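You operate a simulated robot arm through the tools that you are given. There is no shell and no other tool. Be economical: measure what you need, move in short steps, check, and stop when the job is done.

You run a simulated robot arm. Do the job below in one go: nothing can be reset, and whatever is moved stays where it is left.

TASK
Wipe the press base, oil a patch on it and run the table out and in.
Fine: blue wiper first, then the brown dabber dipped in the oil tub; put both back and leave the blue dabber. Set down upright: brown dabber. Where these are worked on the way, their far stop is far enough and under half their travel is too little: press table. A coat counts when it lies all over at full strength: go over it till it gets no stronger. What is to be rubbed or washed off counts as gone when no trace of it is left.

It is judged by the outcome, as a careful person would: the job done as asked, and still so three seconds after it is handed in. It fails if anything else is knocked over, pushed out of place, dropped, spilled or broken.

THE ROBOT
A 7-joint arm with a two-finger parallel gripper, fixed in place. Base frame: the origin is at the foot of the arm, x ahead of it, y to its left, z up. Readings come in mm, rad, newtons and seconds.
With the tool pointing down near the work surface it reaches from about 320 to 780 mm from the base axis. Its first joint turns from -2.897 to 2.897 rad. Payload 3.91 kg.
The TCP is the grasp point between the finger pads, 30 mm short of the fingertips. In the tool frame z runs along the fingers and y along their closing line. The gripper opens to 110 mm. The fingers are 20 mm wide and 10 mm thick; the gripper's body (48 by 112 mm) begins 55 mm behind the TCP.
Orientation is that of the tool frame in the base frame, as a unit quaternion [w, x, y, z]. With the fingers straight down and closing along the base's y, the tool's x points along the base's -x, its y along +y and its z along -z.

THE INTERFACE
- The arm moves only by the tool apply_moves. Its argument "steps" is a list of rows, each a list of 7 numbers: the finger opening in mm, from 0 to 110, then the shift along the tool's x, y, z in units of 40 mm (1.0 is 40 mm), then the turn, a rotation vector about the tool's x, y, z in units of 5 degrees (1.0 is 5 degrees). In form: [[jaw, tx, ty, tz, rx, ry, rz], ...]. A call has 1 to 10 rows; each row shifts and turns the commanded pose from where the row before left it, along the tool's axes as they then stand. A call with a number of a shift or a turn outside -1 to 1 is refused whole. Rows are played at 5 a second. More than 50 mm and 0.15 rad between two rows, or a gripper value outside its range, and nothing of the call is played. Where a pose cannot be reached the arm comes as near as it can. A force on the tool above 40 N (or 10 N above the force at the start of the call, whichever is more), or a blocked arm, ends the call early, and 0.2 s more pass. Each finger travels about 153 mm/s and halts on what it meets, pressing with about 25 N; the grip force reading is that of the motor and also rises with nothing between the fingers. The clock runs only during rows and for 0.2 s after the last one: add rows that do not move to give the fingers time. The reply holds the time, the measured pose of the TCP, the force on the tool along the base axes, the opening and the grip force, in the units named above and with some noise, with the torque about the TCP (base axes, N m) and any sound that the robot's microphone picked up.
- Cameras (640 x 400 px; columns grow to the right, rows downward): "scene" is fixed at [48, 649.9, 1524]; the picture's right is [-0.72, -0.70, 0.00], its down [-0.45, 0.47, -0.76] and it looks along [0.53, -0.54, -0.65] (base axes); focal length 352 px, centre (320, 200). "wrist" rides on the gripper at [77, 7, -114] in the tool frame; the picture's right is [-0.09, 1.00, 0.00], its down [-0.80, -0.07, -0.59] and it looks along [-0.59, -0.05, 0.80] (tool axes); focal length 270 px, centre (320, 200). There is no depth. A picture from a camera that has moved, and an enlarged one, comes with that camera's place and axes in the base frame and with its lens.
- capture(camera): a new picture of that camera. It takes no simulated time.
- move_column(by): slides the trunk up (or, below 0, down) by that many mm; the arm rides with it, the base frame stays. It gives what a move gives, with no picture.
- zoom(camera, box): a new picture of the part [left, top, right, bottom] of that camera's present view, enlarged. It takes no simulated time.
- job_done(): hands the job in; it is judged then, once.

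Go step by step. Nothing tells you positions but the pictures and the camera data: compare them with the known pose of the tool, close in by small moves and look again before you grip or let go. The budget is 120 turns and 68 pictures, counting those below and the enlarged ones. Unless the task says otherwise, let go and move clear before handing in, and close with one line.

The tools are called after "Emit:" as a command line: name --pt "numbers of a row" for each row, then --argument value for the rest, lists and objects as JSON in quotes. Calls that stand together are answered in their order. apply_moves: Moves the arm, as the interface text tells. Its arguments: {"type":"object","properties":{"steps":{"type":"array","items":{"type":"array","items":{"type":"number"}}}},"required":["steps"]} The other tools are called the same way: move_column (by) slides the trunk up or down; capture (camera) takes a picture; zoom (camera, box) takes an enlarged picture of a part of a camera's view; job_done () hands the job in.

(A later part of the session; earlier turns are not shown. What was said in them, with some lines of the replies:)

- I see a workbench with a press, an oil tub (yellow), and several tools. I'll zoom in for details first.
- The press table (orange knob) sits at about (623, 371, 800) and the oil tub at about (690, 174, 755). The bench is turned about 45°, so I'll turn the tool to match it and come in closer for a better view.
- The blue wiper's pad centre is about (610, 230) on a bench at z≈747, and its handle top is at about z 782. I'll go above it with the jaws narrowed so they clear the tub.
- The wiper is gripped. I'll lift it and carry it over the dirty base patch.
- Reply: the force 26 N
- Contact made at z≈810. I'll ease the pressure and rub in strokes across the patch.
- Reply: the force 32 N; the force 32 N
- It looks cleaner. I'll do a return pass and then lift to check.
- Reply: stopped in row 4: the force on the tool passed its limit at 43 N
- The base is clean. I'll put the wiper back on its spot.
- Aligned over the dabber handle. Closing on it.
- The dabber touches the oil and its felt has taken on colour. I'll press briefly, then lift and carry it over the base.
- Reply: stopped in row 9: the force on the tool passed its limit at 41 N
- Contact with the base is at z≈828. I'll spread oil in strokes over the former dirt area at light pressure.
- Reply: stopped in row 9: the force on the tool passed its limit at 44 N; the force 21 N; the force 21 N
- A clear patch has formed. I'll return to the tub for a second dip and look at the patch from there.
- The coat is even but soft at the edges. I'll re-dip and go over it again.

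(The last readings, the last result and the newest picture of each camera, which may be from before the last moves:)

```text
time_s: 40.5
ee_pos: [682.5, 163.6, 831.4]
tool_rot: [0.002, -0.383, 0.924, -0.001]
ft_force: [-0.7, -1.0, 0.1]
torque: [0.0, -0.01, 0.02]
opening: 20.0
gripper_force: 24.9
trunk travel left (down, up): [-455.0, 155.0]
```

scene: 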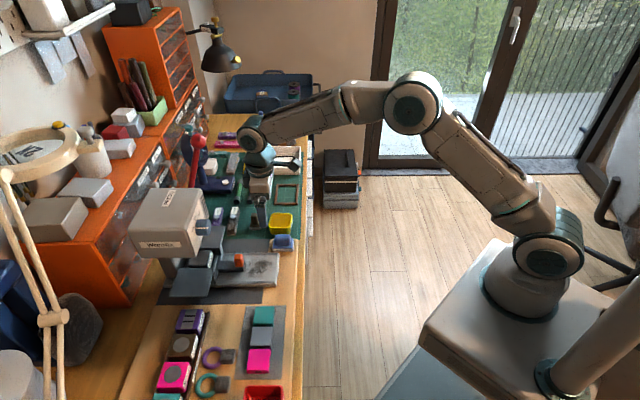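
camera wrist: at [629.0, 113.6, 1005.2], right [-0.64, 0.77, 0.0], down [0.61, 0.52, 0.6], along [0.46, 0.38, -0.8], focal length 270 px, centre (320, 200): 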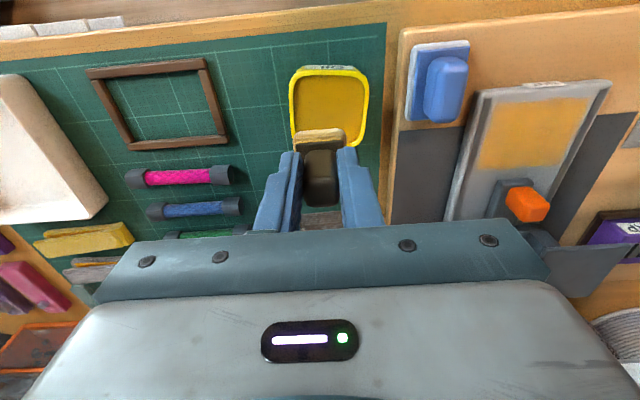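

Emit:
apply_moves --pt "8 0 0 0.05 0 0 0" --pt "8 0 0 0.04 0 0 0" --pt "8 0 0 0 0 0 0"

```text
time_s: 41.3
ee_pos: [681.3, 163.6, 827.3]
tool_rot: [0.002, -0.383, 0.924, -0.001]
ft_force: [-0.7, 0.5, -0.4]
torque: [0.01, 0.0, -0.01]
opening: 20.0
gripper_force: 25.3
trunk travel left (down, up): [-455.0, 155.0]
```

Emit:
apply_moves --pt "8 0 0 0.05 0 0 0" --pt "8 0 0 0.04 0 0 0" --pt "8 0 0 0 0 0 0"

Emit:
zoom --camera "scene" --box '[260, 200, 310, 232]'

```text
time_s: 42.1
ee_pos: [680.8, 161.6, 823.5]
tool_rot: [0.002, -0.384, 0.923, 0.0]
ft_force: [0.9, 0.5, 2.9]
torque: [0.09, -0.06, -0.03]
opening: 19.9
gripper_force: 25.0
trunk travel left (down, up): [-455.0, 155.0]
```

```text
12.50 times, centred on (285, 216) of scene
camera zoom: at [48.0, 649.9, 1524.0], right [-0.72, -0.7, 0.0], down [-0.45, 0.47, -0.76], along [0.53, -0.54, -0.65], focal length 4406 px, centre (758, 0)
```

zoom: 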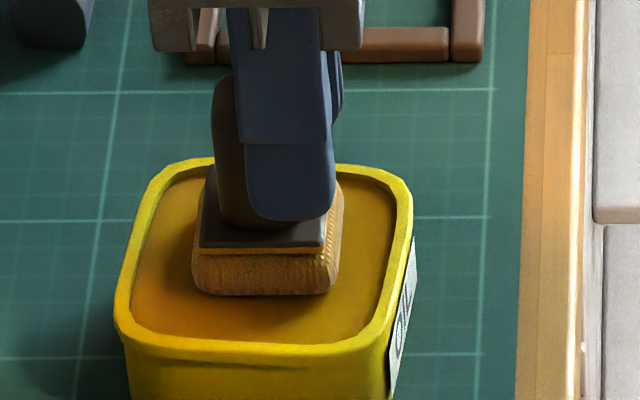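

Emit:
apply_moves --pt "8 0 0 -0.6 0 0 0" --pt "8 0 0 -0.6 0 0 0" --pt "8 0 0.9 0 0 0 0" --pt "8 -0.2 0.9 0 0 0 0" --pt "8 -0.2 0.9 0 0 0 0" --pt "8 -0.2 0.9 0 0 0 0" --pt "8 -0.22 0.58 0 0 0 0" --pt "8 0 0 0.5 0 0 0" --pt "8 0 0 0.5 0 0 0" --pt "8 0 0 0 0 0 0"

```text
time_s: 44.3
ee_pos: [584.1, 302.8, 830.7]
tool_rot: [0.002, -0.383, 0.924, 0.0]
ft_force: [0.4, -1.1, -0.5]
torque: [-0.01, 0.0, 0.01]
opening: 20.2
gripper_force: 24.8
trunk travel left (down, up): [-455.0, 155.0]
```

Emit:
apply_moves --pt "8 0.08 0 0.04 0 0 0" --pt "8 0 0 0.03 0 0 0" --pt "8 0 0 0.03 0 0 0" --pt "8 0 0 0 0 0 0"

```text
time_s: 45.3
ee_pos: [582.9, 301.6, 829.3]
tool_rot: [0.003, -0.383, 0.924, 0.001]
ft_force: [-0.8, 0.6, 5.5]
torque: [0.15, 0.05, 0.02]
opening: 19.9
gripper_force: 25.0
trunk travel left (down, up): [-455.0, 155.0]
```

Emit:
apply_moves --pt "8 0 0 0.015 0 0 0" --pt "8 -0.39 0 0 0 0 0" --pt "8 -0.39 0 0 0 0 0" --pt "8 0 0.2 0 0 0 0" --pt "8 0.39 0 0 0 0 0" --pt "8 0.39 0 0 0 0 0" --pt "8 0 0.2 0 0 0 0" --pt "8 -0.39 0 0 0 0 0" --pt "8 -0.39 0 0 0 0 0" --pt "8 0 0.2 0 0 0 0"

Emit:
apply_moves --pt "8 0.39 0 0 0 0 0" --pt "8 0.39 0 0 0 0 0" --pt "8 0 0.2 0 0 0 0" --pt "8 -0.39 0 0 0 0 0" --pt "8 -0.39 0 0 0 0 0" --pt "8 0 0.2 0 0 0 0" --pt "8 0.39 0 0 0 0 0" --pt "8 0.39 0 0 0 0 0" --pt "8 0 0.22 0 0 0 0" --pt "8 -0.39 0 0 0 0 0"

Emit:
apply_moves --pt "8 -0.39 0 0 0 0 0" --pt "8 0.39 0 0 0 0 0" --pt "8 0.39 0 0 0 0 0" --pt "8 0 0 -0.8 0 0 0" --pt "8 0 0 -0.8 0 0 0" --pt "8 0 -1 0 0 0 0" --pt "8 0 -1 0 0 0 0" --pt "8 0 -1 0 0 0 0" --pt "8 0 -1 0 0 0 0" --pt "8 0 -1 0 0 0 0"

Emit:
zoom --camera "scene" --box '[210, 235, 300, 291]'

Emit:
zoom --camera "wrist" --box '[430, 60, 630, 185]'

```text
time_s: 47.5
ee_pos: [590.0, 337.5, 829.0]
tool_rot: [0.002, -0.384, 0.924, 0.0]
ft_force: [3.7, -3.0, 12.1]
torque: [-0.02, -0.24, -0.05]
opening: 19.9
gripper_force: 24.9
trunk travel left (down, up): [-455.0, 155.0]
```

```text
time_s: 49.7
ee_pos: [557.0, 344.0, 827.9]
tool_rot: [0.003, -0.384, 0.923, 0.0]
ft_force: [-1.9, -9.8, 30.7]
torque: [-0.31, 0.01, -0.09]
opening: 20.2
gripper_force: 25.3
trunk travel left (down, up): [-455.0, 155.0]
```

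```text
time_s: 51.9
ee_pos: [688.6, 190.3, 890.4]
tool_rot: [0.002, -0.382, 0.924, 0.001]
ft_force: [0.0, 0.7, -0.4]
torque: [0.0, -0.02, -0.02]
opening: 20.0
gripper_force: 24.7
trunk travel left (down, up): [-455.0, 155.0]
```

```text
7.11 times, centred on (255, 263) of scene
camera zoom: at [48.0, 649.9, 1524.0], right [-0.72, -0.7, 0.0], down [-0.45, 0.47, -0.76], along [0.53, -0.54, -0.65], focal length 2506 px, centre (782, -248)
```

zoom: 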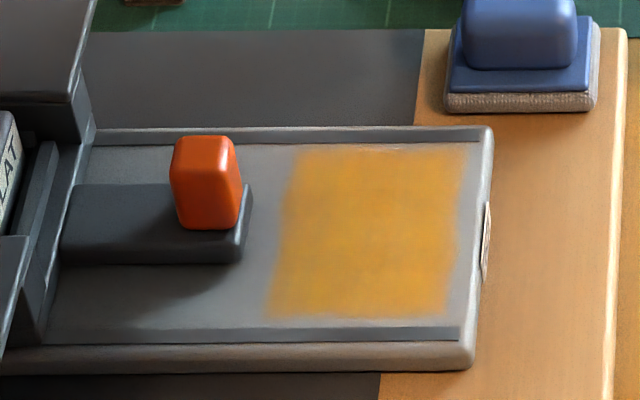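

```text
3.20 times, centred on (530, 122) of wrist
camera zoom: at [629.5, 140.7, 1002.3], right [-0.64, 0.77, 0.0], down [0.61, 0.52, 0.6], along [0.46, 0.38, -0.8], focal length 865 px, centre (-352, 448)
```

zoom: 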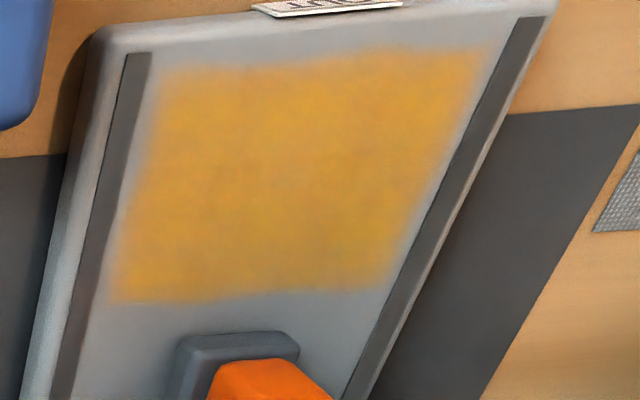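

The second pass changed nothing, so the coat is at full strength. I'll return the dabber to its spot.

Emit:
apply_moves --pt "8 -0.7 -0.16 0 0 0 0" --pt "8 -0.686 -0.162 0 0 0 0" --pt "8 0 0 0.8 0 0 0" --pt "8 0 0 0.8 0 0 0" --pt "8 0 0 0.6 0 0 0" --pt "8 0 0 0 0 0 0"

Emit:
zoom --camera "scene" --box '[200, 170, 310, 240]'

```text
time_s: 53.3
ee_pos: [735.9, 223.5, 804.2]
tool_rot: [0.001, -0.383, 0.924, 0.0]
ft_force: [-0.3, 0.4, 0.1]
torque: [0.01, 0.0, -0.02]
opening: 20.1
gripper_force: 25.0
trunk travel left (down, up): [-455.0, 155.0]
```

```text
5.71 times, centred on (255, 205) of scene
camera zoom: at [48.0, 649.9, 1524.0], right [-0.72, -0.7, 0.0], down [-0.45, 0.47, -0.76], along [0.53, -0.54, -0.65], focal length 2014 px, centre (691, 171)
```

zoom: 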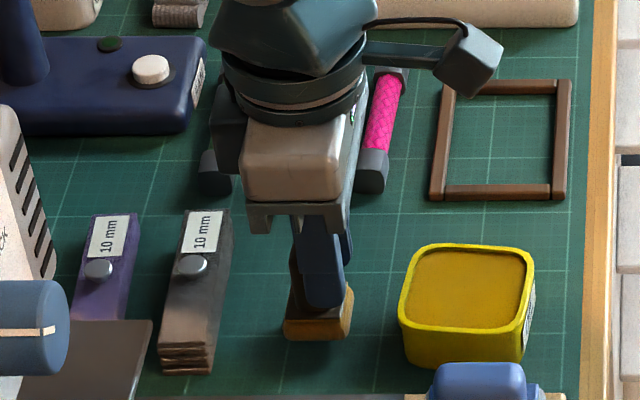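

Emit:
apply_moves --pt "8 0.06 -0.06 0.08 0 0 0" --pt "8 0 0 0.06 0 0 0" --pt "8 0 0 0.04 0 0 0" --pt "8 0 0 0 0 0 0"

```text
time_s: 54.3
ee_pos: [736.8, 220.9, 795.9]
tool_rot: [0.002, -0.384, 0.923, 0.0]
ft_force: [0.2, 0.2, -0.8]
torque: [0.0, 0.01, 0.01]
opening: 19.6
gripper_force: 25.1
trunk travel left (down, up): [-455.0, 155.0]
```

Emit:
apply_moves --pt "8 0 0 0.03 0 0 0" --pt "8 0 0 0.03 0 0 0" --pt "8 0 0 0 0 0 0"

```text
time_s: 55.1
ee_pos: [738.5, 220.9, 795.0]
tool_rot: [0.004, -0.384, 0.923, 0.0]
ft_force: [-0.5, 0.0, 5.4]
torque: [0.09, 0.01, 0.01]
opening: 19.8
gripper_force: 25.2
trunk travel left (down, up): [-455.0, 155.0]
```

Emit:
apply_moves --pt "24 0 0 0 0 0 0" --pt "44 0 0 0 0 0 0" --pt "44 0 0 0 0 0 0" --pt "44 0 0 -0.5 0 0 0" --pt "44 0 0 -1 0 0 0" --pt "44 0 0 -1 0 0 0" --pt "44 0 0 0 0 0 0"

Emit:
zoom --camera "scene" --box '[200, 180, 310, 250]'

Emit:
capture --camera "wrist"

```text
time_s: 56.7
ee_pos: [736.1, 218.0, 891.5]
tool_rot: [0.002, -0.384, 0.924, 0.001]
ft_force: [-0.7, 0.7, -0.3]
torque: [-0.01, 0.01, 0.03]
opening: 43.9
gripper_force: 0.1
trunk travel left (down, up): [-455.0, 155.0]
```

```text
5.71 times, centred on (255, 215) of scene
camera zoom: at [48.0, 649.9, 1524.0], right [-0.72, -0.7, 0.0], down [-0.45, 0.47, -0.76], along [0.53, -0.54, -0.65], focal length 2014 px, centre (691, 114)
```

zoom: 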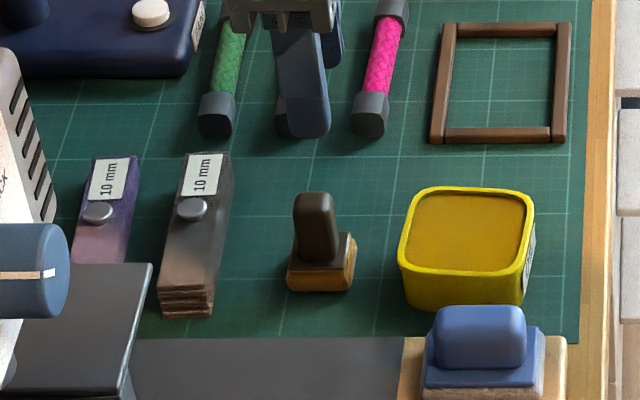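

```text
22 pictures are left
camera wrist: at [676.9, 168.5, 1003.7], right [-0.64, 0.77, 0.0], down [0.61, 0.52, 0.6], along [0.46, 0.38, -0.8], focal length 270 px, centre (320, 200)
```

wrist: 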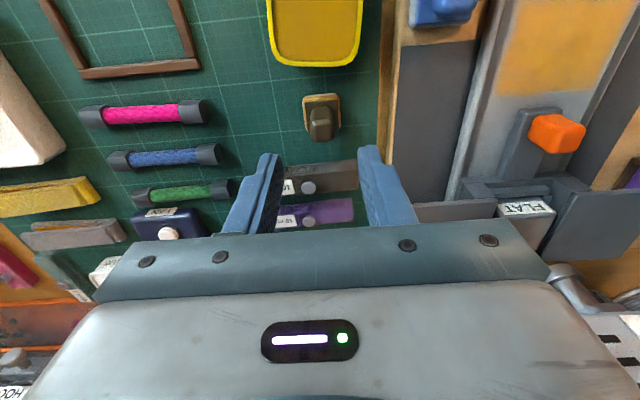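

Both tools are back. Now I'll move over the orange knob of the press table.

Emit:
apply_moves --pt "50 0 1 0 0 0 0" --pt "50 0 1 0 0 0 0" --pt "50 0 1 0 0 0 0" --pt "50 0 1 0 0 0 0" --pt "50 0 0.65 0 0 0 0" --pt "50 0 0 0.5 0 0 0" --pt "50 0 0 0 0 0 0"

Emit:
capture --camera "wrist"

Emit:
zoom --camera "scene" --box '[160, 190, 310, 284]'

```text
time_s: 58.3
ee_pos: [605.7, 352.6, 871.8]
tool_rot: [0.002, -0.382, 0.924, 0.0]
ft_force: [0.2, 0.2, -0.1]
torque: [-0.02, 0.0, -0.01]
opening: 50.2
gripper_force: 0.0
trunk travel left (down, up): [-455.0, 155.0]
```

```text
21 pictures are left
camera wrist: at [545.7, 302.4, 985.5], right [-0.64, 0.77, 0.0], down [0.61, 0.52, 0.6], along [0.46, 0.38, -0.8], focal length 270 px, centre (320, 200)
```

wrist: 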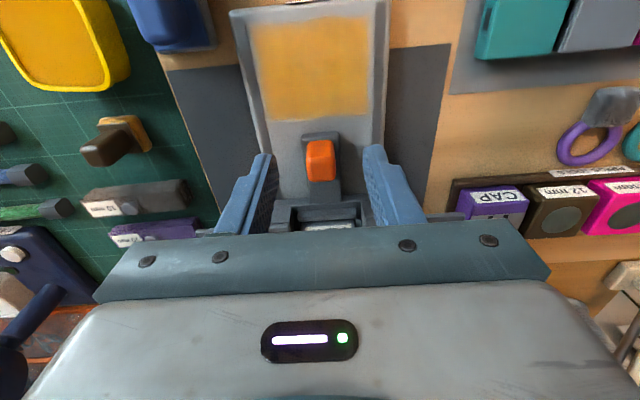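

```text
4.26 times, centred on (235, 237) of scene
camera zoom: at [48.0, 649.9, 1524.0], right [-0.72, -0.7, 0.0], down [-0.45, 0.47, -0.76], along [0.53, -0.54, -0.65], focal length 1500 px, centre (682, 43)
```

zoom: 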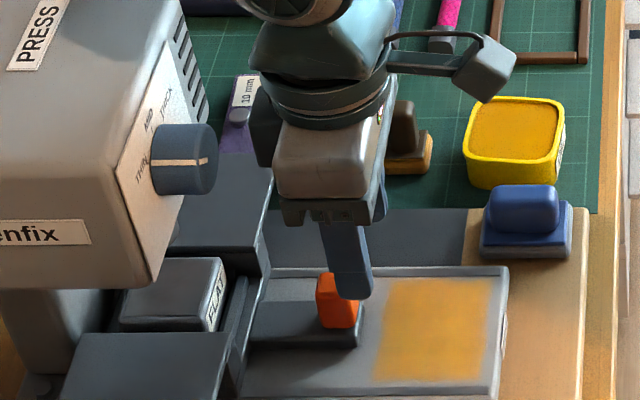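

Emit:
apply_moves --pt "50 0 -0.04 0.6 0 0 0" --pt "50 0 0 0.6 0 0 0" --pt "50 0 0 0.3 0 0 0" --pt "50 0 0 0 0 0 0"

Emit:
zoom --camera "wrist" --box '[220, 90, 420, 215]'

Emit:
zoom --camera "scene" --box '[160, 190, 310, 284]'

```text
time_s: 59.3
ee_pos: [608.8, 353.3, 812.8]
tool_rot: [0.002, -0.382, 0.924, 0.0]
ft_force: [-0.1, -1.0, -0.7]
torque: [0.02, 0.01, 0.02]
opening: 50.0
gripper_force: 0.0
trunk travel left (down, up): [-455.0, 155.0]
```

```text
3.20 times, centred on (320, 152) of wrist
camera zoom: at [550.3, 302.5, 927.6], right [-0.64, 0.77, 0.0], down [0.61, 0.52, 0.6], along [0.46, 0.38, -0.8], focal length 865 px, centre (320, 352)
```

zoom: 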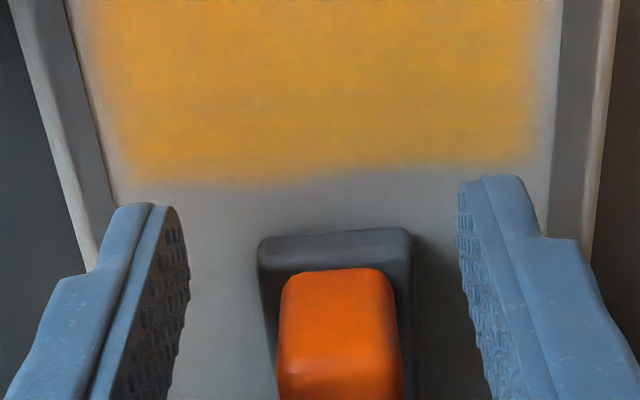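

```text
4.26 times, centred on (235, 237) of scene
camera zoom: at [48.0, 649.9, 1524.0], right [-0.72, -0.7, 0.0], down [-0.45, 0.47, -0.76], along [0.53, -0.54, -0.65], focal length 1500 px, centre (682, 43)
```

zoom: 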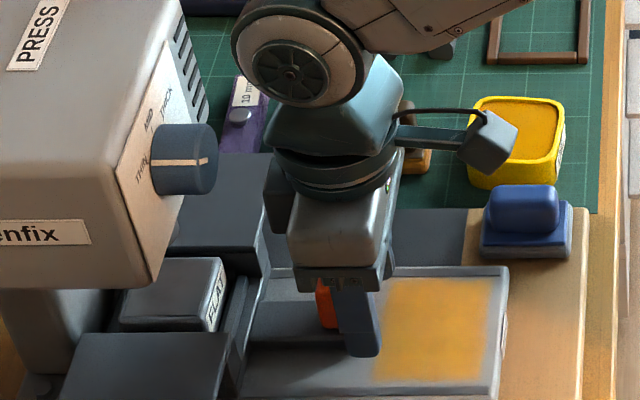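

Emit:
apply_moves --pt "50 -0.2 0.06 0 0 0 0" --pt "50 -0.2 0 0.05 0 0 0" --pt "50 0 0 0 0 0 0" --pt "26 0 0 0 0 0 0" --pt "10 0 0 0 0 0 0" --pt "10 0 0 0 0 0 0" --pt "10 0 0 0 0 0 0"

Emit:
zoom --camera "scene" --box '[160, 190, 310, 284]'

```text
time_s: 60.9
ee_pos: [617.1, 363.7, 812.0]
tool_rot: [0.002, -0.384, 0.923, 0.0]
ft_force: [0.5, 0.1, 2.3]
torque: [-0.02, 0.28, 0.0]
opening: 21.9
gripper_force: 44.8
trunk travel left (down, up): [-455.0, 155.0]
```

```text
4.26 times, centred on (235, 237) of scene
camera zoom: at [48.0, 649.9, 1524.0], right [-0.72, -0.7, 0.0], down [-0.45, 0.47, -0.76], along [0.53, -0.54, -0.65], focal length 1500 px, centre (682, 43)
```

zoom: 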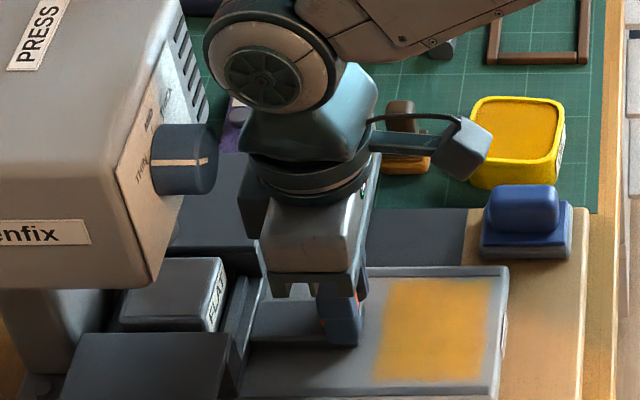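

The knob is gripped. Pulling the table out.

Emit:
apply_moves --pt "10 0.2 0 0 0 0 0" --pt "10 0.3 0 0 0 0 0" --pt "10 0.3 0 0 0 0 0" --pt "10 0 0 0 0 0 0"

Emit:
zoom --camera "scene" --box '[160, 190, 310, 284]'

```text
time_s: 61.9
ee_pos: [594.7, 341.0, 811.8]
tool_rot: [0.003, -0.382, 0.924, 0.0]
ft_force: [2.7, -3.1, 4.7]
torque: [0.67, -0.25, 0.26]
opening: 22.0
gripper_force: 45.2
trunk travel left (down, up): [-455.0, 155.0]
```

```text
4.26 times, centred on (235, 237) of scene
camera zoom: at [48.0, 649.9, 1524.0], right [-0.72, -0.7, 0.0], down [-0.45, 0.47, -0.76], along [0.53, -0.54, -0.65], focal length 1500 px, centre (682, 43)
```

zoom: 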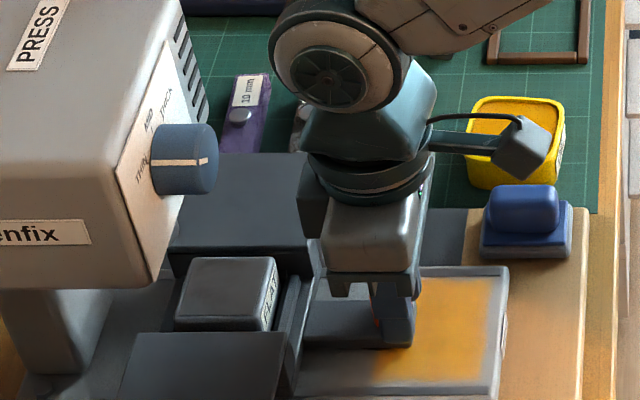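

Emit:
apply_moves --pt "10 0.3 0 0 0 0 0" --pt "10 0.3 0 0 0 0 0" --pt "10 0.3 0 0 0 0 0" --pt "10 0.2 0 0 0 0 0" --pt "10 0.2 0 0 0 0 0" --pt "10 0.15 0 0 0 0 0" --pt "10 0.15 0 0 0 0 0" --pt "10 0 0 0 0 0 0"

Emit:
zoom --camera "scene" --box '[160, 190, 310, 284]'

```text
time_s: 63.7
ee_pos: [550.4, 295.2, 811.1]
tool_rot: [0.002, -0.383, 0.924, 0.0]
ft_force: [5.7, -4.2, 3.2]
torque: [1.06, -1.05, -0.03]
opening: 21.8
gripper_force: 45.6
trunk travel left (down, up): [-455.0, 155.0]
```

```text
4.26 times, centred on (235, 237) of scene
camera zoom: at [48.0, 649.9, 1524.0], right [-0.72, -0.7, 0.0], down [-0.45, 0.47, -0.76], along [0.53, -0.54, -0.65], focal length 1500 px, centre (682, 43)
```

zoom: 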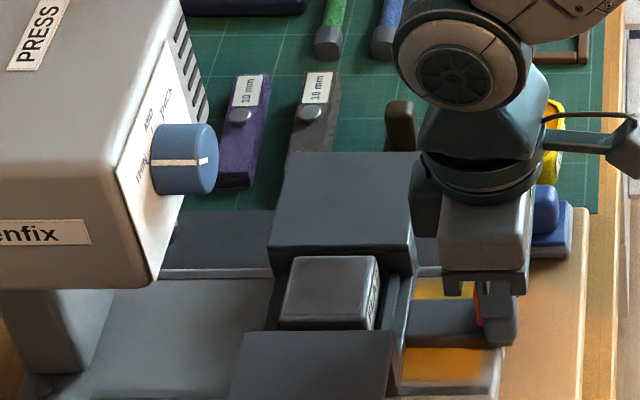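

Emit:
apply_moves --pt "10 0.12 0 0 0 0 0" --pt "10 0.12 0 0 0 0 0" --pt "10 0.12 0 0 0 0 0" --pt "10 0.12 0 0 0 0 0" --pt "10 0 0 0 0 0 0"

Emit:
zoom --camera "scene" --box '[160, 190, 310, 284]'

```text
time_s: 64.9
ee_pos: [535.4, 281.6, 813.2]
tool_rot: [0.002, -0.383, 0.924, 0.0]
ft_force: [6.7, -5.2, -0.3]
torque: [0.51, -0.75, -0.01]
opening: 21.7
gripper_force: 45.2
trunk travel left (down, up): [-455.0, 155.0]
```

```text
4.26 times, centred on (235, 237) of scene
camera zoom: at [48.0, 649.9, 1524.0], right [-0.72, -0.7, 0.0], down [-0.45, 0.47, -0.76], along [0.53, -0.54, -0.65], focal length 1500 px, centre (682, 43)
```

zoom: 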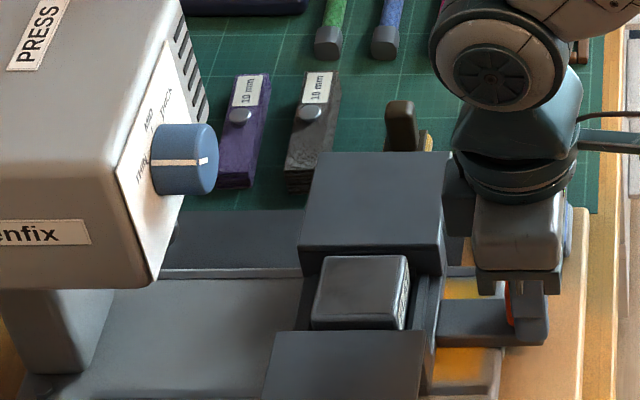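

Emit:
apply_moves --pt "10 0.08 -0.03 0 0 0 0" --pt "10 0.08 -0.02 0 0 0 0" --pt "10 0 0 0 0 0 0"

```text
time_s: 65.7
ee_pos: [533.4, 276.4, 812.6]
tool_rot: [0.001, -0.383, 0.924, 0.001]
ft_force: [0.2, 1.4, 0.3]
torque: [0.33, -0.25, -0.2]
opening: 21.9
gripper_force: 45.5
trunk travel left (down, up): [-455.0, 155.0]
```

Emit:
apply_moves --pt "10 0.08 0 0 0 0 0" --pt "10 0.06 0 0 0 0 0" --pt "10 0 0 0 0 0 0"

Emit:
zoom --camera "scene" --box '[230, 210, 310, 260]'

Emit:
capture --camera "wrist"

```text
time_s: 66.5
ee_pos: [527.5, 272.7, 811.5]
tool_rot: [0.001, -0.383, 0.924, 0.0]
ft_force: [-5.0, 6.5, -2.9]
torque: [1.2, -0.65, 0.05]
opening: 22.0
gripper_force: 45.1
trunk travel left (down, up): [-455.0, 155.0]
```

```text
8.00 times, centred on (270, 235) of scene
camera zoom: at [48.0, 649.9, 1524.0], right [-0.72, -0.7, 0.0], down [-0.45, 0.47, -0.76], along [0.53, -0.54, -0.65], focal length 2820 px, centre (720, -80)
```

zoom: 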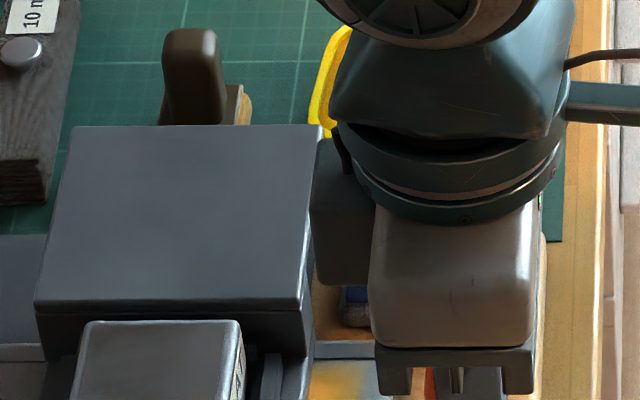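

```text
12 pictures are left
camera wrist: at [468.9, 223.6, 925.6], right [-0.64, 0.77, 0.0], down [0.61, 0.52, 0.6], along [0.46, 0.38, -0.8], focal length 270 px, centre (320, 200)
```

wrist: 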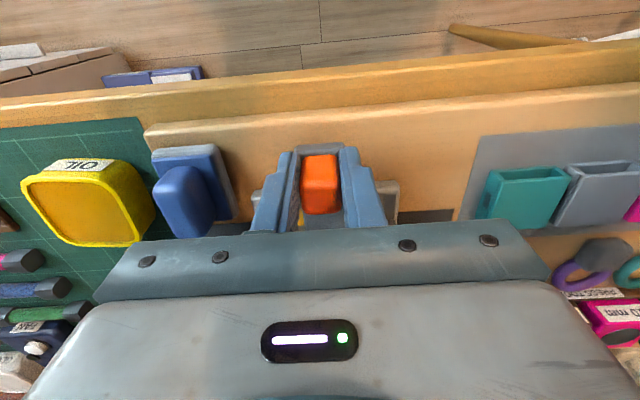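

Emit:
apply_moves --pt "10 0.06 0.02 0 0 0 0" --pt "10 0.05 0.01 0 0 0 0" --pt "10 0 0 0 0 0 0"

Emit:
zoom --camera "scene" --box '[250, 225, 298, 255]'

```text
time_s: 67.3
ee_pos: [526.7, 271.5, 811.6]
tool_rot: [0.002, -0.383, 0.924, 0.0]
ft_force: [7.9, 12.0, -4.1]
torque: [-0.23, 0.63, -0.07]
opening: 22.0
gripper_force: 45.3
trunk travel left (down, up): [-455.0, 155.0]
```

```text
13.33 times, centred on (274, 240) of scene
camera zoom: at [48.0, 649.9, 1524.0], right [-0.72, -0.7, 0.0], down [-0.45, 0.47, -0.76], along [0.53, -0.54, -0.65], focal length 4699 px, centre (933, -333)
```

zoom: 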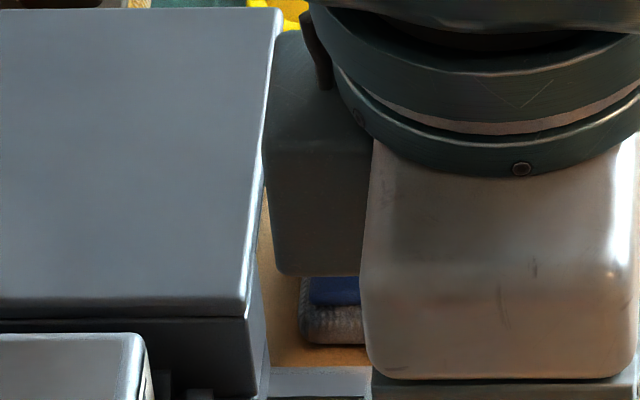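

The table meets its far stop after about 129 mm of travel, still clear of the wiper. Pushing it back in.

Emit:
apply_moves --pt "10 -0.3 -0.01 0 0 0 0" --pt "10 -0.35 0 0 0 0 0" --pt "10 -0.35 0 0 0 0 0" --pt "10 -0.35 0 0 0 0 0" --pt "10 -0.35 0 0 0 0 0" --pt "10 -0.35 0 0 0 0 0" --pt "10 -0.35 0 0 0 0 0" --pt "10 -0.35 0 0 0 0 0" --pt "10 -0.25 0 0 0 0 0" --pt "10 0 0 0 0 0 0"

```text
time_s: 69.5
ee_pos: [610.9, 356.2, 811.5]
tool_rot: [0.001, -0.382, 0.924, -0.001]
ft_force: [-5.2, 5.4, -5.2]
torque: [-0.66, 1.38, 0.07]
opening: 22.1
gripper_force: 45.1
trunk travel left (down, up): [-455.0, 155.0]
```

Emit:
apply_moves --pt "10 -0.1 0.02 0 0 0 0" --pt "10 -0.08 0.01 0 0 0 0" --pt "10 -0.06 0 0 0 0 0" --pt "10 0 0 0 0 0 0"

```text
time_s: 70.5
ee_pos: [615.4, 362.8, 813.1]
tool_rot: [0.003, -0.383, 0.924, 0.001]
ft_force: [0.7, 0.8, 3.2]
torque: [0.11, 0.46, 0.2]
opening: 21.9
gripper_force: 44.5
trunk travel left (down, up): [-455.0, 155.0]
```

Emit:
apply_moves --pt "10 -0.04 0 0 0 0 0" --pt "10 -0.04 0 0 0 0 0" --pt "10 0 0 0 0 0 0"

Emit:
zoom --camera "scene" --box '[160, 190, 310, 284]'

```text
time_s: 71.3
ee_pos: [617.3, 363.5, 812.6]
tool_rot: [0.001, -0.382, 0.924, -0.001]
ft_force: [-8.0, -9.2, 0.8]
torque: [0.93, -0.28, 0.08]
opening: 21.9
gripper_force: 44.2
trunk travel left (down, up): [-455.0, 155.0]
```

```text
4.26 times, centred on (235, 237) of scene
camera zoom: at [48.0, 649.9, 1524.0], right [-0.72, -0.7, 0.0], down [-0.45, 0.47, -0.76], along [0.53, -0.54, -0.65], focal length 1500 px, centre (682, 43)
```

zoom: 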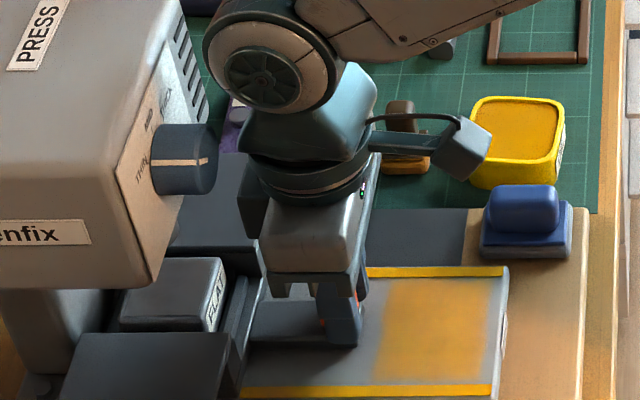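

The table is back at its inner stop, and the runners now show oil. I'll release and move clear.

Emit:
apply_moves --pt "10 0.015 0 0 0 0 0" --pt "30 0 0 0 0 0 0" --pt "46 0 0 0 0 0 0" --pt "46 0 0 0 0 0 0" --pt "46 0 0 -0.5 0 0 0" --pt "46 0 0 -0.8 0 0 0" --pt "46 0.8 0 -0.5 0 0 0" --pt "46 1 0 0 0 0 0" --pt "46 1 0 0 0 0 0" --pt "46 1 0 0 0 0 0"

Emit:
apply_moves --pt "46 0.8 0 -0.8 0 0 0" --pt "46 0.8 0 -0.8 0 0 0" --pt "46 0.8 0 0 0 0 0" --pt "46 0 0 0 0 0 0"

Emit:
capture --camera "scene"

Emit:
zoom --camera "scene" --box '[190, 180, 310, 280]'

Emit:
zoom --camera "scene" --box '[210, 235, 300, 291]'

```text
time_s: 73.5
ee_pos: [511.8, 257.3, 882.8]
tool_rot: [0.002, -0.384, 0.923, 0.0]
ft_force: [0.7, 0.6, 0.1]
torque: [-0.02, -0.05, -0.02]
opening: 46.0
gripper_force: 0.1
trunk travel left (down, up): [-455.0, 155.0]
```

```text
time_s: 74.5
ee_pos: [442.7, 187.6, 946.6]
tool_rot: [0.002, -0.384, 0.923, 0.001]
ft_force: [-0.6, -0.5, -0.1]
torque: [0.07, -0.03, -0.01]
opening: 46.1
gripper_force: 0.0
trunk travel left (down, up): [-455.0, 155.0]
```

```text
9 pictures are left
```

scene: 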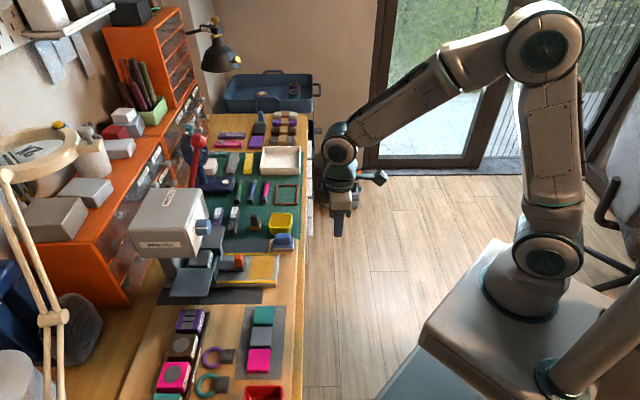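

```text
4.00 times, centred on (250, 230) of scene
camera zoom: at [48.0, 649.9, 1524.0], right [-0.72, -0.7, 0.0], down [-0.45, 0.47, -0.76], along [0.53, -0.54, -0.65], focal length 1410 px, centre (600, 80)
```

zoom: 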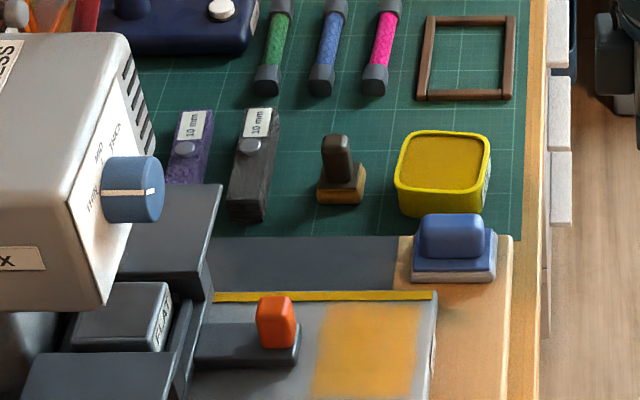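

```text
7.11 times, centred on (255, 263) of scene
camera zoom: at [48.0, 649.9, 1524.0], right [-0.72, -0.7, 0.0], down [-0.45, 0.47, -0.76], along [0.53, -0.54, -0.65], focal length 2506 px, centre (782, -248)
```

zoom: 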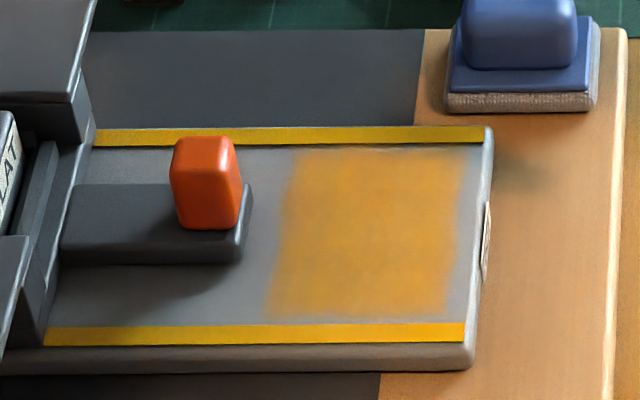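

The base is clean and oiled, the table is back in, and both tools are upright in their places with the arm clear.

Emit:
job_done

```text
The job is handed in.
```

The job is handed in: I wiped the press base clean, oiled the patch to full strength, ran the table out to its far stop and back in, and put both tools back. I never found a separate blue dabber on the bench, so I used the one blue pad there as the wiper.
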